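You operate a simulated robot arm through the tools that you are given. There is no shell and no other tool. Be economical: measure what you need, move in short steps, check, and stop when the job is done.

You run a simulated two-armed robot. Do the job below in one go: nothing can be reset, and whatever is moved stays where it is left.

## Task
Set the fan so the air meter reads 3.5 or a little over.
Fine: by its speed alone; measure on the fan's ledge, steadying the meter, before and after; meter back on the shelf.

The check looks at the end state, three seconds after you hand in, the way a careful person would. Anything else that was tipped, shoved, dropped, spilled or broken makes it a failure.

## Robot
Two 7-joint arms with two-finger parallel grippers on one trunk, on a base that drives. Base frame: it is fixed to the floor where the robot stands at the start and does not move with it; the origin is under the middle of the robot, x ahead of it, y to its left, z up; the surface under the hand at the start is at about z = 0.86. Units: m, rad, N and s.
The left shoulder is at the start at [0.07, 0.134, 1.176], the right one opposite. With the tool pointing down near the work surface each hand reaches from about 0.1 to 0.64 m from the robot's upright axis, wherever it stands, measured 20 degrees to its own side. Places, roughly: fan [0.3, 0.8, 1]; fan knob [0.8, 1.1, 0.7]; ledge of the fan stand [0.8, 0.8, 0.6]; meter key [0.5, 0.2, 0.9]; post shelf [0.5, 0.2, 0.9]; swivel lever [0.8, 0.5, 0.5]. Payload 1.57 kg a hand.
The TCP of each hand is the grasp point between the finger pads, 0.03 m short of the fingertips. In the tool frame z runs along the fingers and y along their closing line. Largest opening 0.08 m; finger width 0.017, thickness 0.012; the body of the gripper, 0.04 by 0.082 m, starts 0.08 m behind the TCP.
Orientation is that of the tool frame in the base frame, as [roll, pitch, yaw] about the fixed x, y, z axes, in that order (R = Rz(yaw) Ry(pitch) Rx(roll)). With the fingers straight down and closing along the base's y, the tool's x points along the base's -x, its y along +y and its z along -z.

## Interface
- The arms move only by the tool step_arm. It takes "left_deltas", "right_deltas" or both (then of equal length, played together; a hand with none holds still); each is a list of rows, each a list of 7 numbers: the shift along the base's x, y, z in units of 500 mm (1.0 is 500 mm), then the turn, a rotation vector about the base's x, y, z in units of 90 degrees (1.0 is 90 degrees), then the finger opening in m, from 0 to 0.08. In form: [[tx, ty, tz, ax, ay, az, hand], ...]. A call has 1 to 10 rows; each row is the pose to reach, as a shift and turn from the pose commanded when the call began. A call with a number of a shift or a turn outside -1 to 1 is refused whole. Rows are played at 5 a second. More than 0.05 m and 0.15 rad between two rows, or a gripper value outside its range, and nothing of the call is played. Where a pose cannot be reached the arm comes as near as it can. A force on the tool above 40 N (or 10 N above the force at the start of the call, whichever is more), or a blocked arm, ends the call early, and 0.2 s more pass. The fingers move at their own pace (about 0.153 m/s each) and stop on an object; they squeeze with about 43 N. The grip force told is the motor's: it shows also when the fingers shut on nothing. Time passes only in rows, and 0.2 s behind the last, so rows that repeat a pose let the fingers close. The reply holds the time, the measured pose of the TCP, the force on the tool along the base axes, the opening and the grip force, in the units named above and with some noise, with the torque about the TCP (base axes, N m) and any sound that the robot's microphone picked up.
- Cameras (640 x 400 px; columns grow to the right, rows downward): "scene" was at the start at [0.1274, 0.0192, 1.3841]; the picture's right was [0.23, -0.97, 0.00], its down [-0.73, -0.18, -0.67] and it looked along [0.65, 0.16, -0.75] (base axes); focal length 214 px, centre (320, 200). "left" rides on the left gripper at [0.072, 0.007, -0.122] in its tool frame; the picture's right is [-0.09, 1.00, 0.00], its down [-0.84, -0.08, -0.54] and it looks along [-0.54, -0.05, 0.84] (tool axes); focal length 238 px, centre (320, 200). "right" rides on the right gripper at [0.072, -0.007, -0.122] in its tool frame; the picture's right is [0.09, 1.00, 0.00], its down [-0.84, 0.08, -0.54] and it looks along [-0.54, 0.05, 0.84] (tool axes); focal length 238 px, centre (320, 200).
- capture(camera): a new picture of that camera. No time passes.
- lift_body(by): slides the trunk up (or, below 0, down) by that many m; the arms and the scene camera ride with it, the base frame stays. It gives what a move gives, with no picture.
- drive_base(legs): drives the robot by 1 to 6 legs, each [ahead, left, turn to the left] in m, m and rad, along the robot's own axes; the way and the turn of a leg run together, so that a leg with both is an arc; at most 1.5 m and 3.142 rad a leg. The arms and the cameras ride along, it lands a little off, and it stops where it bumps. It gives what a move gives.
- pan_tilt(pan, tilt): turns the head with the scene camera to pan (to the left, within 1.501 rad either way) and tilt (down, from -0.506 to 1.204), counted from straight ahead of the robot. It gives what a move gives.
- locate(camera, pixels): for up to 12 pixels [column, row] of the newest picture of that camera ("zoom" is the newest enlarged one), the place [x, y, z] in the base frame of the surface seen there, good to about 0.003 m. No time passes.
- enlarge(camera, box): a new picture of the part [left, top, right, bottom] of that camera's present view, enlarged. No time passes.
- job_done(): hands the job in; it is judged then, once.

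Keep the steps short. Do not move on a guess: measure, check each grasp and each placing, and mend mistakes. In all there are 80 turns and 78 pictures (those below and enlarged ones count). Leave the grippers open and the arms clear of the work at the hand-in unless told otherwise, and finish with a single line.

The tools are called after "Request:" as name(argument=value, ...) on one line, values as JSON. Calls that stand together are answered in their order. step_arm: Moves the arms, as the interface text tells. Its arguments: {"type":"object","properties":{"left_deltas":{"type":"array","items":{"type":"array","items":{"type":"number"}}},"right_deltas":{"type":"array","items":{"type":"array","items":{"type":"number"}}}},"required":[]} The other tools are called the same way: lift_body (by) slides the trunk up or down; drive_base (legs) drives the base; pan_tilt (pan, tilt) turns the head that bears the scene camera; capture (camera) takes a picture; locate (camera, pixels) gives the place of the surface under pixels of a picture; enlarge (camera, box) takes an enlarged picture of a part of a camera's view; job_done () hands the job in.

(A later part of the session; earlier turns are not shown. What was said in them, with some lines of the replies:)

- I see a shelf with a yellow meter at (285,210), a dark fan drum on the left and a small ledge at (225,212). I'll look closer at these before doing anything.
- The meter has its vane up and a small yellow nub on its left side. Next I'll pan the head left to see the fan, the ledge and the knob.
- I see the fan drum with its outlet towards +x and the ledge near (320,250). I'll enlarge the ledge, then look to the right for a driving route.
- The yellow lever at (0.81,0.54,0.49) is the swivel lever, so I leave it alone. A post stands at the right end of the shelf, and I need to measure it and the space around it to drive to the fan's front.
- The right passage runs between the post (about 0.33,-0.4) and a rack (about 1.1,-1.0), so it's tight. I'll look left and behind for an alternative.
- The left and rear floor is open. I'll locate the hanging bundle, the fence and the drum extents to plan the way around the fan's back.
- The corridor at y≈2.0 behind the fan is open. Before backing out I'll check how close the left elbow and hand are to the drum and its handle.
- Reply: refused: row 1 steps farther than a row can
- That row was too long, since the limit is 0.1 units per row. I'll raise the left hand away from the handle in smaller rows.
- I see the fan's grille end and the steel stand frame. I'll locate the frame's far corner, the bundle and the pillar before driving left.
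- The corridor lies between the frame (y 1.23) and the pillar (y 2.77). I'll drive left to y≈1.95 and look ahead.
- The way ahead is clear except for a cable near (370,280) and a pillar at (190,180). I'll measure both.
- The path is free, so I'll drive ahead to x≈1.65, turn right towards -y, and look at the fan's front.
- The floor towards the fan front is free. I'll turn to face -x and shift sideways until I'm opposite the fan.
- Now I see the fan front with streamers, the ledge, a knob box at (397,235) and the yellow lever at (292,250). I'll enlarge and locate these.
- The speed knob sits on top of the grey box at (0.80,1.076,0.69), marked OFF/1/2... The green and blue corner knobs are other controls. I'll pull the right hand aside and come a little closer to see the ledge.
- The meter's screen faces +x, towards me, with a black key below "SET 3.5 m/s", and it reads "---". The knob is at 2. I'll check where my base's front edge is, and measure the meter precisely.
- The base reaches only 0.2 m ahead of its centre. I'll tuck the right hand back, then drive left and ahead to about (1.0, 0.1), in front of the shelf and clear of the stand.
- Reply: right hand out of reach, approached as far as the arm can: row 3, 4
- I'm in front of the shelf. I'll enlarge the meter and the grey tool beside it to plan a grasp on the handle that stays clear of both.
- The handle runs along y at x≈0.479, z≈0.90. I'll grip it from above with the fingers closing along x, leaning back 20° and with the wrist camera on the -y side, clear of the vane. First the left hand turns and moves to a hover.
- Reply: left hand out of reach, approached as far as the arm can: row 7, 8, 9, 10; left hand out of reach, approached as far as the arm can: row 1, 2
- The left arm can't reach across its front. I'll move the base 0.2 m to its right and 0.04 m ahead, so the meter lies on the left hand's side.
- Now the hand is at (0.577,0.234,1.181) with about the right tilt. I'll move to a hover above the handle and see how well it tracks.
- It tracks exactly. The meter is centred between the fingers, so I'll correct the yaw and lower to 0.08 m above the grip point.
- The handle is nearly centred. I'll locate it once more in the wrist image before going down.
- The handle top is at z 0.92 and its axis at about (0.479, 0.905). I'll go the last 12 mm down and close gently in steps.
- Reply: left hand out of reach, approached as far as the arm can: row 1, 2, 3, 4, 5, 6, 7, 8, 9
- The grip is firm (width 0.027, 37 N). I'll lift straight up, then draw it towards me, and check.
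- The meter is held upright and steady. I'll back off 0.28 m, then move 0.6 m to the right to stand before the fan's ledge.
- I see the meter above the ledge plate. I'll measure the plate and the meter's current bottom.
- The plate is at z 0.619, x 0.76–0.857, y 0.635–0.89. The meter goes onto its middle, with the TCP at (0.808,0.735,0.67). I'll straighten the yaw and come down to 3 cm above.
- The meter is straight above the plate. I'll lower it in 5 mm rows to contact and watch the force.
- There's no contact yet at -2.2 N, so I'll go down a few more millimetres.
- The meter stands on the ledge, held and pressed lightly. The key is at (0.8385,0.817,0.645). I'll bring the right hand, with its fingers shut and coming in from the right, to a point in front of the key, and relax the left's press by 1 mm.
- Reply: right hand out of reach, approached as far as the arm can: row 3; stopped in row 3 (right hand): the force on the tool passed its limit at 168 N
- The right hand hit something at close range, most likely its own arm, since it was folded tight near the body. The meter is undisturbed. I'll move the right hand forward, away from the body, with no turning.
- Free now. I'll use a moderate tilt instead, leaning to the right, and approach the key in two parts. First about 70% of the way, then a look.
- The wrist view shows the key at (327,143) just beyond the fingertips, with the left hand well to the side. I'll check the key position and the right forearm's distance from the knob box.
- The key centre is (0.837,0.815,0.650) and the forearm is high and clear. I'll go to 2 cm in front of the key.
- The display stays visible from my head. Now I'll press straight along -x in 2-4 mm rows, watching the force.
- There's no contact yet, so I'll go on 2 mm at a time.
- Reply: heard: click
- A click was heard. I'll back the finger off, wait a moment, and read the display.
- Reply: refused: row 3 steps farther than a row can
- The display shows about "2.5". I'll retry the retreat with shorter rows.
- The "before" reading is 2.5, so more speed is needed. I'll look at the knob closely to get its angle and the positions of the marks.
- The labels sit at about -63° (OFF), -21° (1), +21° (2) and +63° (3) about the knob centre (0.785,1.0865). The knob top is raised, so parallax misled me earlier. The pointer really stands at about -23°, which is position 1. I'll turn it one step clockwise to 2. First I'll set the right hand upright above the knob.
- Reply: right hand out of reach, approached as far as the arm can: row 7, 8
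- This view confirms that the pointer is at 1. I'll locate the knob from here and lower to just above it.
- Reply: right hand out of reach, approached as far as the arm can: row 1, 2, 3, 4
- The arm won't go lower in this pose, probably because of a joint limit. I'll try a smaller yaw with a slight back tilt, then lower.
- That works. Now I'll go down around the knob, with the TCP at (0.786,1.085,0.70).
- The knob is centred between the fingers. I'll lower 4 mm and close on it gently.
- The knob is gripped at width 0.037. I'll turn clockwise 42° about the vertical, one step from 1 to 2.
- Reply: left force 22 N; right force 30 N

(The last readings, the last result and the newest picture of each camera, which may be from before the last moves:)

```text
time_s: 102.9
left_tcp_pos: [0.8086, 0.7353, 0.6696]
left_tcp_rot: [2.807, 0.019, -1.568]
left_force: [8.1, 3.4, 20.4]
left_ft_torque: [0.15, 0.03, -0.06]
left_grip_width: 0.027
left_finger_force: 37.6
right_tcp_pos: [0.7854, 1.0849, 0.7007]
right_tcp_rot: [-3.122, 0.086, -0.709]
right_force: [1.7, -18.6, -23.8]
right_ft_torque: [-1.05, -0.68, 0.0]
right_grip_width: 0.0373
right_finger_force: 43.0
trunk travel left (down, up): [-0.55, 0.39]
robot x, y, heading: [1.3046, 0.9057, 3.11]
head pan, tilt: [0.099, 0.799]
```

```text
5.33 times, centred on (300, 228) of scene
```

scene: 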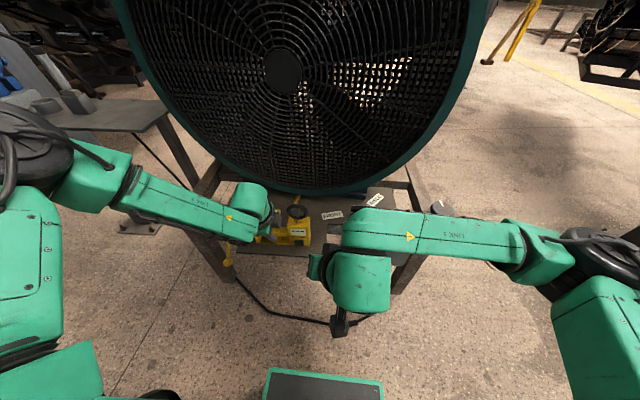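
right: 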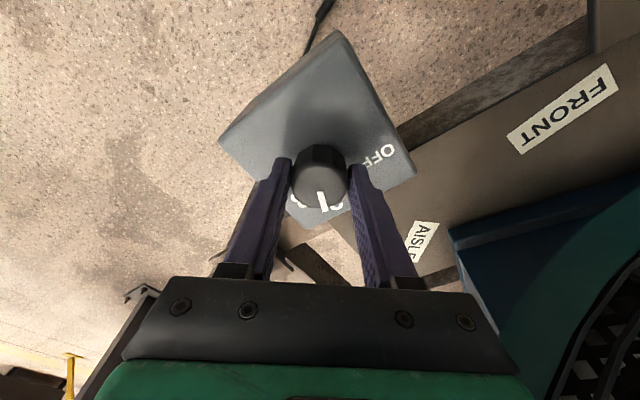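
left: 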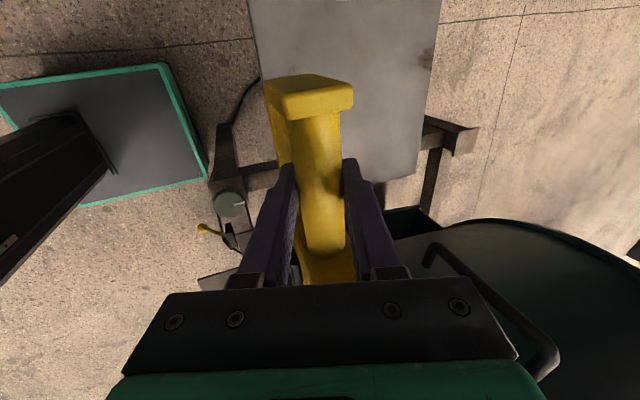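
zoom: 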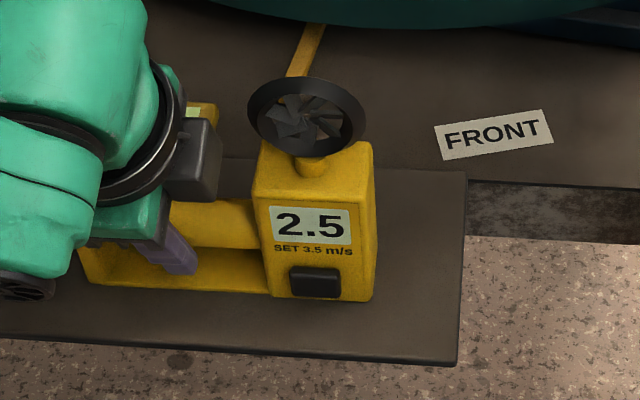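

The pointer turned with the fingers. I'll release, lift clear, and look at the pointer.

Request:
step_arm(right_deltas=[[0, 0, 0, 0, 0, 0, 0.045], [0, 0, 0, 0, 0, 0, 0.07], [0, 0, 0, 0, 0, 0, 0.07], [0, 0, 0.08, 0, 0, 0, 0.07], [0, 0, 0.16, 0, 0, 0, 0.07], [0.02, 0, 0.22, 0, 0, 0.07, 0.07]])

Request:
capture(camera="right")

Request:
enlarge(camera="scene", box=[240, 190, 360, 265])

```text
time_s: 104.3
left_tcp_pos: [0.8102, 0.7353, 0.6683]
left_tcp_rot: [2.806, 0.017, -1.569]
left_force: [-0.8, -1.1, 8.7]
left_ft_torque: [-0.17, 0.0, 0.01]
left_grip_width: 0.0274
left_finger_force: 37.9
right_tcp_pos: [0.7972, 1.0858, 0.8099]
right_tcp_rot: [-3.122, 0.091, -0.6]
right_force: [0.2, -1.0, 0.4]
right_ft_torque: [0.02, 0.0, -0.03]
right_grip_width: 0.0697
right_finger_force: 0.1
trunk travel left (down, up): [-0.55, 0.39]
robot x, y, heading: [1.3043, 0.9049, 3.11]
head pan, tilt: [0.099, 0.799]
```

```text
22 pictures are left
```

right: 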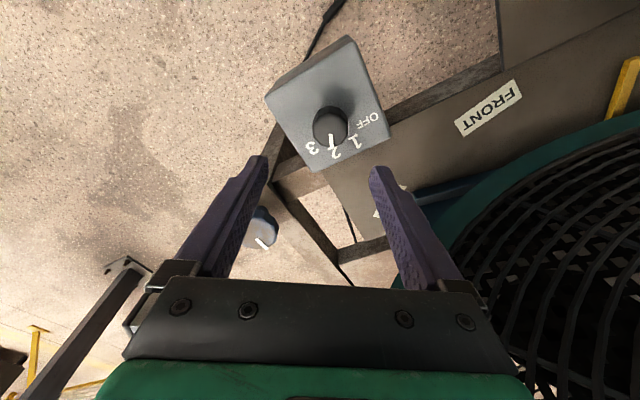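

```text
5.33 times, centred on (300, 228) of scene
```

zoom: 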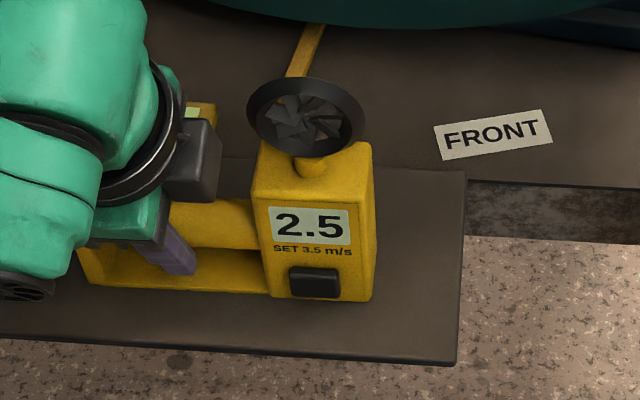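

Request:
enlarge(camera="right", box=[262, 85, 406, 175])

```text
4.44 times, centred on (334, 130) of right
```

zoom: 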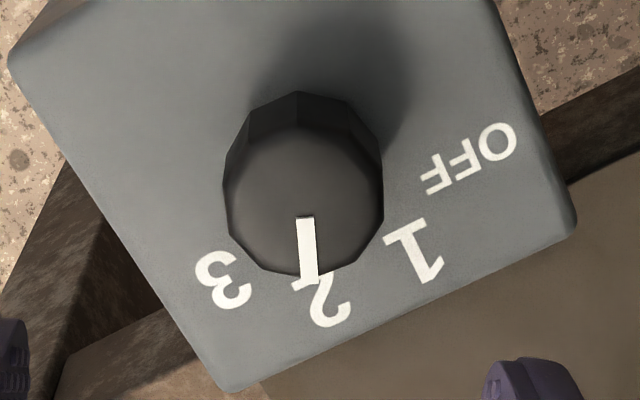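

The pointer is on 2. I'll move the right hand back out to the earlier tilted pose, to press the key again.

Request:
step_arm(right_deltas=[[0.04, -0.01, 0, -0.0145, 0.0457, 0.0513, 0.05], [0.09, -0.03, 0, -0.029, 0.0914, 0.1025, 0.03], [0.14, -0.06, 0, -0.0435, 0.137, 0.1538, 0.0], [0.19, -0.1, -0.02, -0.058, 0.1827, 0.205, 0.0], [0.24, -0.15, -0.04, -0.0725, 0.2284, 0.2563, 0.0], [0.27, -0.19, -0.06, -0.087, 0.2741, 0.3076, 0.0], [0.29, -0.22, -0.08, -0.1015, 0.3197, 0.3588, 0.0], [0.296, -0.232, -0.09, -0.116, 0.3654, 0.4101, 0.0], [0.296, -0.232, -0.09, -0.116, 0.3654, 0.4101, 0.0]])

```text
time_s: 106.3
left_tcp_pos: [0.8093, 0.7365, 0.6682]
left_tcp_rot: [2.807, 0.019, -1.567]
left_force: [1.5, -1.7, 6.5]
left_ft_torque: [0.02, 0.01, 0.02]
left_grip_width: 0.0271
left_finger_force: 37.7
right_tcp_pos: [0.9459, 0.9684, 0.7679]
right_tcp_rot: [2.79, 0.572, -0.059]
right_force: [-0.2, -0.1, 0.8]
right_ft_torque: [0.02, 0.02, 0.01]
right_grip_width: 0.0001
right_finger_force: 21.1
trunk travel left (down, up): [-0.55, 0.39]
robot x, y, heading: [1.3045, 0.9055, 3.113]
head pan, tilt: [0.099, 0.799]
```

The pose is restored exactly. I'll move back to 2 cm before the key.

Request:
step_arm(right_deltas=[[0.0, -0.07, -0.04, 0, 0, 0, 0], [-0.01, -0.15, -0.08, 0, 0, 0, 0], [-0.04, -0.22, -0.12, 0, 0, 0, 0], [-0.08, -0.27, -0.16, 0, 0, 0, 0], [-0.14, -0.293, -0.194, 0, 0, 0, 0], [-0.165, -0.293, -0.194, 0, 0, 0, 0], [-0.172, -0.293, -0.194, 0, 0, 0, 0], [-0.178, -0.293, -0.194, 0, 0, 0, 0], [-0.182, -0.293, -0.194, 0, 0, 0, 0]])

```text
time_s: 108.3
left_tcp_pos: [0.8081, 0.7353, 0.6692]
left_tcp_rot: [2.807, 0.018, -1.568]
left_force: [-1.1, -0.6, 4.0]
left_ft_torque: [0.05, -0.02, 0.17]
left_grip_width: 0.0273
left_finger_force: 37.6
right_tcp_pos: [0.8528, 0.8223, 0.6663]
right_tcp_rot: [2.793, 0.571, -0.059]
right_force: [4.6, 1.6, -0.8]
right_ft_torque: [0.04, -0.12, -0.04]
right_grip_width: 0.0
right_finger_force: 21.1
trunk travel left (down, up): [-0.55, 0.39]
robot x, y, heading: [1.3073, 0.904, 3.109]
head pan, tilt: [0.099, 0.799]
heard: click
```

Click heard again. I'll retreat and read.

Request:
step_arm(right_deltas=[[0.03, 0, 0, 0, 0, 0, 0], [0.09, 0.02, 0.03, 0, 0, 0, 0], [0.14, 0.07, 0.07, 0, 0, 0, 0], [0.17, 0.15, 0.11, 0, 0, 0, 0], [0.18, 0.23, 0.15, 0, 0, 0, 0], [0.18, 0.3, 0.19, 0, 0, 0, 0]])

Request:
enlarge(camera="scene", box=[240, 190, 400, 265])

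```text
time_s: 109.7
left_tcp_pos: [0.8099, 0.7361, 0.6688]
left_tcp_rot: [2.808, 0.017, -1.566]
left_force: [2.3, 0.7, 6.8]
left_ft_torque: [-0.33, 0.02, 0.19]
left_grip_width: 0.027
left_finger_force: 37.5
right_tcp_pos: [0.9433, 0.9717, 0.7673]
right_tcp_rot: [2.792, 0.571, -0.059]
right_force: [0.6, 0.1, -0.2]
right_ft_torque: [-0.03, -0.01, 0.0]
right_grip_width: 0.0
right_finger_force: 21.5
trunk travel left (down, up): [-0.55, 0.39]
robot x, y, heading: [1.3063, 0.9059, 3.111]
head pan, tilt: [0.099, 0.799]
```

```text
4.00 times, centred on (320, 228) of scene
```

zoom: 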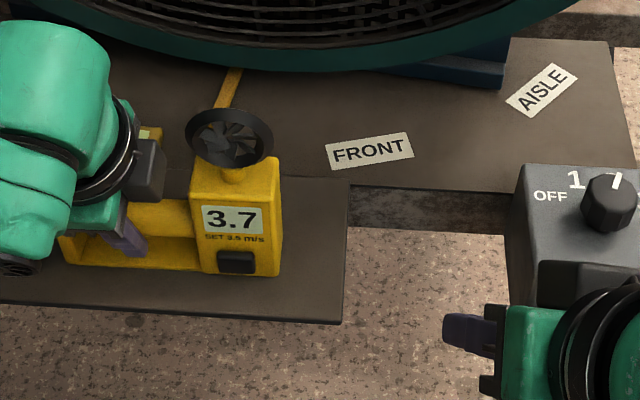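

It reads 3.7, so setting 2 is right: 3.5 or a little over. Next I'll untilt and raise the right hand, then tuck it back for driving.

Request:
step_arm(right_deltas=[[0, 0.01, 0.06, 0.034, -0.061, -0.0044, 0], [0, 0.03, 0.12, 0.068, -0.122, -0.0087, 0.02], [0, 0.05, 0.19, 0.1025, -0.183, -0.013, 0.05], [0.02, 0.07, 0.26, 0.137, -0.244, -0.0175, 0.08], [0.05, 0.1, 0.32, 0.171, -0.306, -0.0218, 0.08], [0.1, 0.13, 0.38, 0.205, -0.3667, -0.0262, 0.08], [0.17, 0.17, 0.42, 0.205, -0.3667, -0.0262, 0.08], [0.24, 0.21, 0.44, 0.205, -0.3667, -0.0262, 0.08], [0.32, 0.25, 0.45, 0.205, -0.3667, -0.0262, 0.08], [0.36, 0.26, 0.45, 0.205, -0.3667, -0.0262, 0.08]])

Request:
enlarge(camera="scene", box=[360, 205, 424, 245])

```text
time_s: 111.9
left_tcp_pos: [0.8114, 0.7358, 0.6693]
left_tcp_rot: [2.806, 0.018, -1.569]
left_force: [2.3, -1.3, 5.6]
left_ft_torque: [0.11, -0.01, -0.08]
left_grip_width: 0.0269
left_finger_force: 37.8
right_tcp_pos: [1.1254, 1.1041, 0.9871]
right_tcp_rot: [3.14, -0.001, 0.002]
right_force: [-0.5, -0.2, -0.3]
right_ft_torque: [-0.04, 0.0, 0.0]
right_grip_width: 0.0802
right_finger_force: 0.1
trunk travel left (down, up): [-0.55, 0.39]
robot x, y, heading: [1.3093, 0.9049, 3.112]
head pan, tilt: [0.099, 0.799]
```

```text
10.00 times, centred on (392, 225) of scene
```

zoom: 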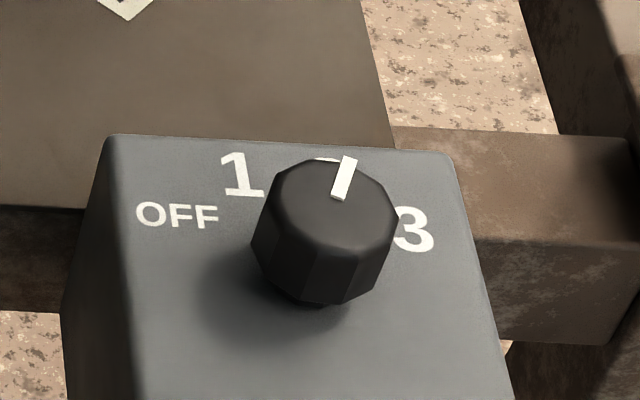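

The knob stands at 2. Now I'll lift the meter straight off the ledge and draw it back.

Request:
step_arm(left_deltas=[[0, 0, 0.03, 0, 0, 0, 0], [0, 0, 0.09, 0, 0, 0, 0], [0, 0, 0.17, 0, 0, 0, 0], [0.04, 0.03, 0.25, 0, 0, 0, 0], [0.08, 0.06, 0.32, 0, 0, 0, 0], [0.12, 0.09, 0.38, 0, 0, 0, 0]])

Request:
lift_body(by=0.2)

Request:
drive_base(legs=[[0.0, 0, 0.03], [0, 0.61, 0]])

Request:
pan_tilt(pan=0.1, tilt=0.75)

Request:
capture(camera="scene")

```text
time_s: 113.3
left_tcp_pos: [0.8718, 0.7809, 0.8569]
left_tcp_rot: [2.807, 0.017, -1.566]
left_force: [-0.1, 0.0, -2.7]
left_ft_torque: [-0.15, 0.01, 0.02]
left_grip_width: 0.027
left_finger_force: 37.6
right_tcp_pos: [1.1228, 1.1036, 0.9868]
right_tcp_rot: [3.14, 0.0, -0.002]
right_force: [0.1, -1.0, -0.4]
right_ft_torque: [-0.01, -0.02, -0.04]
right_grip_width: 0.0801
right_finger_force: 0.1
trunk travel left (down, up): [-0.55, 0.39]
robot x, y, heading: [1.3056, 0.9022, 3.11]
head pan, tilt: [0.099, 0.799]
```

```text
time_s: 115.5
left_tcp_pos: [0.8693, 0.7801, 1.0585]
left_tcp_rot: [2.807, 0.016, -1.566]
left_force: [0.1, -0.6, -1.8]
left_ft_torque: [-0.15, 0.02, 0.02]
left_grip_width: 0.0271
left_finger_force: 37.7
right_tcp_pos: [1.1236, 1.1044, 1.1871]
right_tcp_rot: [3.139, -0.002, -0.002]
right_force: [0.1, -0.2, -0.5]
right_ft_torque: [0.01, 0.0, 0.01]
right_grip_width: 0.08
right_finger_force: 0.1
trunk travel left (down, up): [-0.75, 0.19]
robot x, y, heading: [1.3059, 0.904, 3.114]
head pan, tilt: [0.099, 0.799]
```

```text
time_s: 119.2
left_tcp_pos: [0.8787, 0.1574, 1.0578]
left_tcp_rot: [2.808, 0.017, -1.528]
left_force: [-0.2, -0.5, -2.1]
left_ft_torque: [-0.15, 0.01, 0.01]
left_grip_width: 0.027
left_finger_force: 37.3
right_tcp_pos: [1.1186, 0.4914, 1.1877]
right_tcp_rot: [3.138, -0.002, 0.043]
right_force: [-0.5, -0.1, 0.2]
right_ft_torque: [-0.03, 0.02, -0.01]
right_grip_width: 0.0802
right_finger_force: 0.1
trunk travel left (down, up): [-0.75, 0.19]
robot x, y, heading: [1.3101, 0.3001, -3.13]
head pan, tilt: [0.099, 0.799]
```

```text
time_s: 119.9
left_tcp_pos: [0.8787, 0.1588, 1.057]
left_tcp_rot: [2.811, 0.017, -1.527]
left_force: [-0.1, -0.3, -2.6]
left_ft_torque: [-0.18, -0.01, -0.01]
left_grip_width: 0.0269
left_finger_force: 37.8
right_tcp_pos: [1.1206, 0.4913, 1.1862]
right_tcp_rot: [3.139, -0.002, 0.043]
right_force: [-1.0, -0.2, -0.5]
right_ft_torque: [0.0, -0.01, 0.03]
right_grip_width: 0.0799
right_finger_force: 0.1
trunk travel left (down, up): [-0.75, 0.19]
robot x, y, heading: [1.3121, 0.2999, -3.131]
head pan, tilt: [0.099, 0.75]
```

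```text
17 pictures are left
```

scene: 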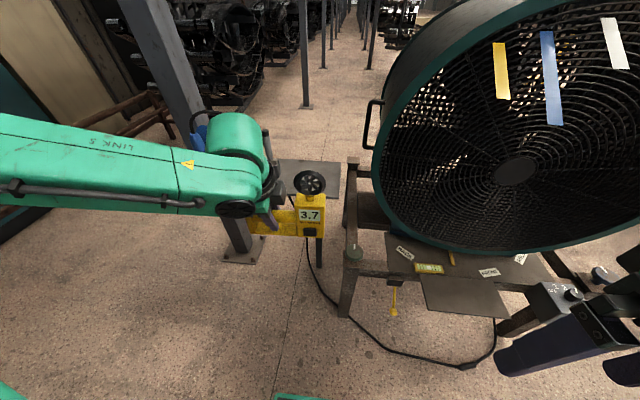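

All good. I'll drive ahead 0.30 m to the shelf. The meter's bottom stays at z≈1.0, above the shelf.

Request:
drive_base(legs=[[0.3, 0, -0.01]])

Request:
capture(camera="left")

```text
time_s: 122.0
left_tcp_pos: [0.5635, 0.1638, 1.0585]
left_tcp_rot: [2.805, 0.017, -1.544]
left_force: [0.5, 0.9, -3.0]
left_ft_torque: [-0.12, 0.01, -0.02]
left_grip_width: 0.0271
left_finger_force: 37.6
right_tcp_pos: [0.8094, 0.4926, 1.1867]
right_tcp_rot: [3.14, 0.0, 0.025]
right_force: [-0.1, -0.1, 0.0]
right_ft_torque: [-0.02, 0.0, 0.02]
right_grip_width: 0.0799
right_finger_force: 0.0
trunk travel left (down, up): [-0.75, 0.19]
robot x, y, heading: [0.9958, 0.2964, 3.138]
head pan, tilt: [0.099, 0.75]
```

```text
16 pictures are left
```

left: 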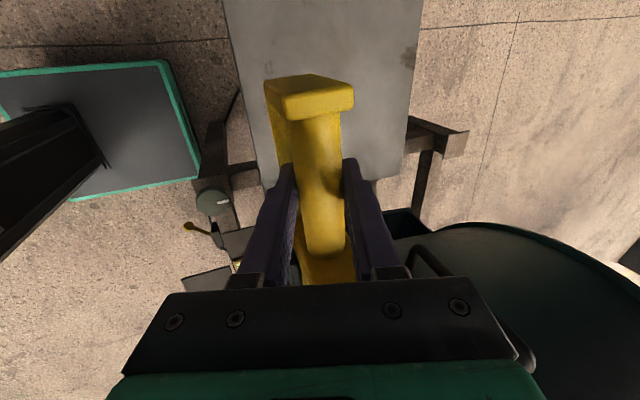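

I'm over the shelf. I'll carry the meter to above its old place, (0.4815,0.156), and lower to 1.5 cm above the surface.

Request:
step_arm(left_deltas=[[-0.06, -0.006, -0.03, 0, 0, -0.006, 0], [-0.12, -0.012, -0.07, 0, 0, -0.012, 0], [-0.16, -0.016, -0.14, 0, 0, -0.0165, 0], [-0.164, -0.016, -0.21, 0, 0, -0.0165, 0], [-0.164, -0.016, -0.267, 0, 0, -0.0165, 0], [-0.164, -0.016, -0.267, 0, 0, -0.0165, 0]])

Request:
enlarge(camera="scene", box=[210, 140, 338, 220])

```text
time_s: 123.4
left_tcp_pos: [0.4849, 0.154, 0.9268]
left_tcp_rot: [2.809, 0.016, -1.57]
left_force: [-0.2, 0.1, -2.0]
left_ft_torque: [-0.12, 0.01, 0.01]
left_grip_width: 0.0273
left_finger_force: 38.0
right_tcp_pos: [0.8083, 0.4925, 1.1866]
right_tcp_rot: [3.14, -0.001, 0.025]
right_force: [0.2, 0.2, 0.4]
right_ft_torque: [0.01, -0.01, -0.02]
right_grip_width: 0.0802
right_finger_force: 0.0
trunk travel left (down, up): [-0.75, 0.19]
robot x, y, heading: [0.9966, 0.3011, 3.138]
head pan, tilt: [0.099, 0.75]
```

```text
5.00 times, centred on (274, 180) of scene
```

zoom: 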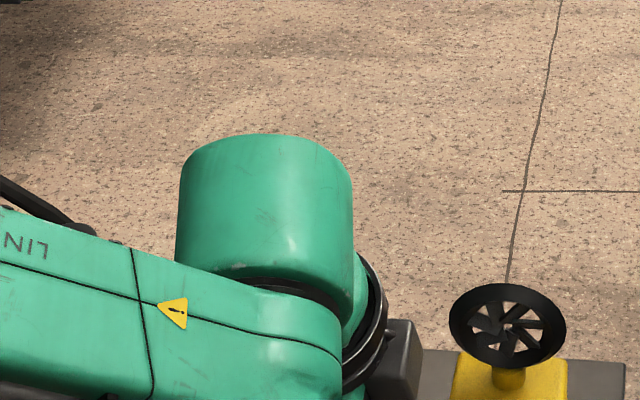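

The position is right. I'll lower to contact in small rows.

Request:
step_arm(left_deltas=[[0, 0, -0.012, 0, 0, 0, 0], [0, 0, -0.024, 0, 0, 0, 0], [0, 0, -0.031, 0, 0, 0, 0], [0, 0, -0.036, 0, 0, 0, 0], [0, 0, -0.036, 0, 0, 0, 0]])

```text
time_s: 124.6
left_tcp_pos: [0.4817, 0.1551, 0.9098]
left_tcp_rot: [2.804, 0.019, -1.57]
left_force: [-1.9, -2.6, 11.0]
left_ft_torque: [0.89, -0.1, 0.01]
left_grip_width: 0.0268
left_finger_force: 37.7
right_tcp_pos: [0.8099, 0.4937, 1.1876]
right_tcp_rot: [3.141, -0.001, 0.023]
right_force: [-0.8, -0.5, 0.4]
right_ft_torque: [-0.02, -0.02, 0.0]
right_grip_width: 0.08
right_finger_force: 0.0
trunk travel left (down, up): [-0.75, 0.19]
robot x, y, heading: [0.9953, 0.2944, 3.136]
head pan, tilt: [0.099, 0.75]
```

Contact: 11 N up, at the same height as when I picked it up. I'll ease up a touch and open the fingers slowly.

Request:
step_arm(left_deltas=[[0, 0, 0.002, 0, 0, 0, 0.0], [0, 0, 0.002, 0, 0, 0, 0.03], [0, 0, 0.002, 0, 0, 0, 0.04], [0, 0, 0.002, 0, 0, 0, 0.055], [0, 0, 0.002, 0, 0, 0, 0.08], [0, 0, 0.002, 0, 0, 0, 0.08]])

Request:
capture(camera="left")

```text
time_s: 126.0
left_tcp_pos: [0.482, 0.1553, 0.9077]
left_tcp_rot: [2.81, 0.017, -1.568]
left_force: [-0.2, 0.3, -0.2]
left_ft_torque: [0.0, -0.01, -0.02]
left_grip_width: 0.0801
left_finger_force: 0.1
right_tcp_pos: [0.8087, 0.4932, 1.1869]
right_tcp_rot: [3.139, 0.0, 0.024]
right_force: [0.5, 0.7, 0.3]
right_ft_torque: [0.0, 0.01, -0.04]
right_grip_width: 0.0799
right_finger_force: 0.1
trunk travel left (down, up): [-0.75, 0.19]
robot x, y, heading: [0.9949, 0.3005, 3.132]
head pan, tilt: [0.099, 0.75]
```

```text
14 pictures are left
```

left: 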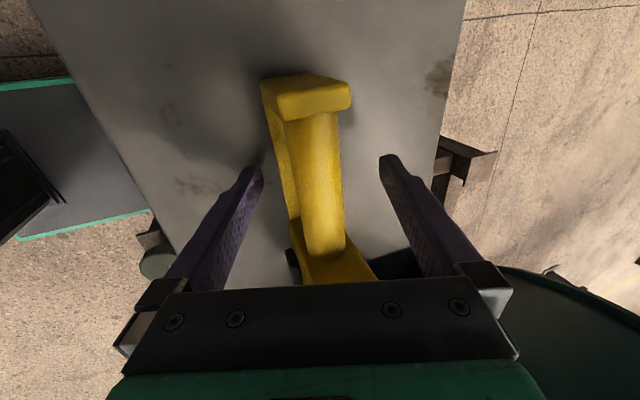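

The meter stands on the shelf, free of the fingers. I'll withdraw along the tool axis, up and back, then towards me.

Request:
step_arm(left_deltas=[[0.016, 0, 0.047, 0, 0, 0, 0.08], [0.045, 0, 0.13, 0, 0, 0, 0.08], [0.075, 0, 0.215, 0, 0, 0, 0.08], [0.105, 0, 0.3, 0, 0, 0, 0.08], [0.17, 0, 0.35, 0, 0, 0, 0.08], [0.26, 0, 0.38, 0, 0, 0, 0.08], [0.34, -0.02, 0.4, 0, 0, 0, 0.08]])

Request:
drive_base(legs=[[-0.45, 0, 0]])

Request:
capture(camera="scene")

Request:
enlarge(camera="scene", box=[200, 120, 360, 220])

```text
time_s: 127.6
left_tcp_pos: [0.63, 0.1523, 1.1007]
left_tcp_rot: [2.808, 0.014, -1.571]
left_force: [0.6, 0.4, -0.1]
left_ft_torque: [-0.02, 0.05, 0.01]
left_grip_width: 0.08
left_finger_force: 0.1
left hand out of reach, approached as far as the arm can: row 7
right_tcp_pos: [0.811, 0.4965, 1.1875]
right_tcp_rot: [3.136, 0.002, 0.026]
right_force: [0.1, 0.4, 0.7]
right_ft_torque: [-0.06, 0.02, -0.01]
right_grip_width: 0.0801
right_finger_force: 0.1
trunk travel left (down, up): [-0.75, 0.19]
robot x, y, heading: [0.9975, 0.2971, 3.135]
head pan, tilt: [0.099, 0.75]
```

```text
time_s: 130.3
left_tcp_pos: [1.0726, 0.1471, 1.0995]
left_tcp_rot: [2.809, 0.018, -1.566]
left_force: [-0.7, -0.2, 0.3]
left_ft_torque: [0.04, -0.03, 0.0]
left_grip_width: 0.0801
left_finger_force: 0.1
right_tcp_pos: [1.2524, 0.4907, 1.1872]
right_tcp_rot: [3.14, -0.001, 0.029]
right_force: [-0.8, -0.5, 0.3]
right_ft_torque: [-0.02, -0.03, 0.02]
right_grip_width: 0.08
right_finger_force: 0.1
trunk travel left (down, up): [-0.75, 0.19]
robot x, y, heading: [1.4411, 0.2977, 3.139]
head pan, tilt: [0.099, 0.75]
```

```text
13 pictures are left
```

scene: 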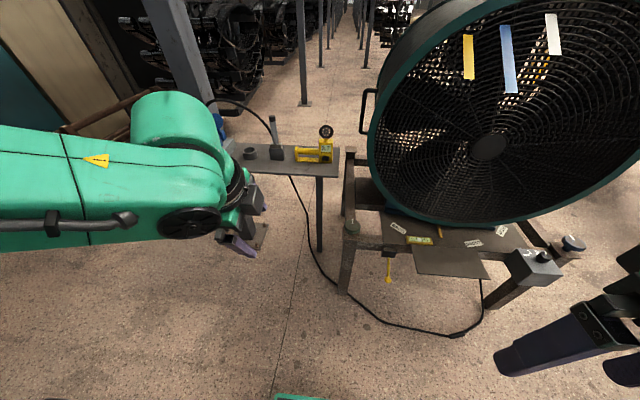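

```text
4.00 times, centred on (280, 170) of scene
```

zoom: 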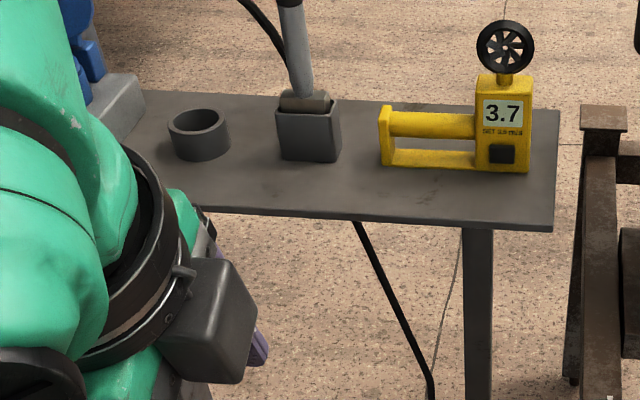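

The meter stands upright on the shelf in its old place, still showing 3.7. The other items on the shelf, the lever and the ledge are untouched, the knob is at 2, both grippers are open and the arms are clear. I'll hand in.

Request:
job_done()

```text
The job is handed in.
```

The fan knob is now at 2 instead of 1; the meter, steadied on the fan's ledge, read 2.5 before and 3.7 after, and it is back on the shelf where it was.
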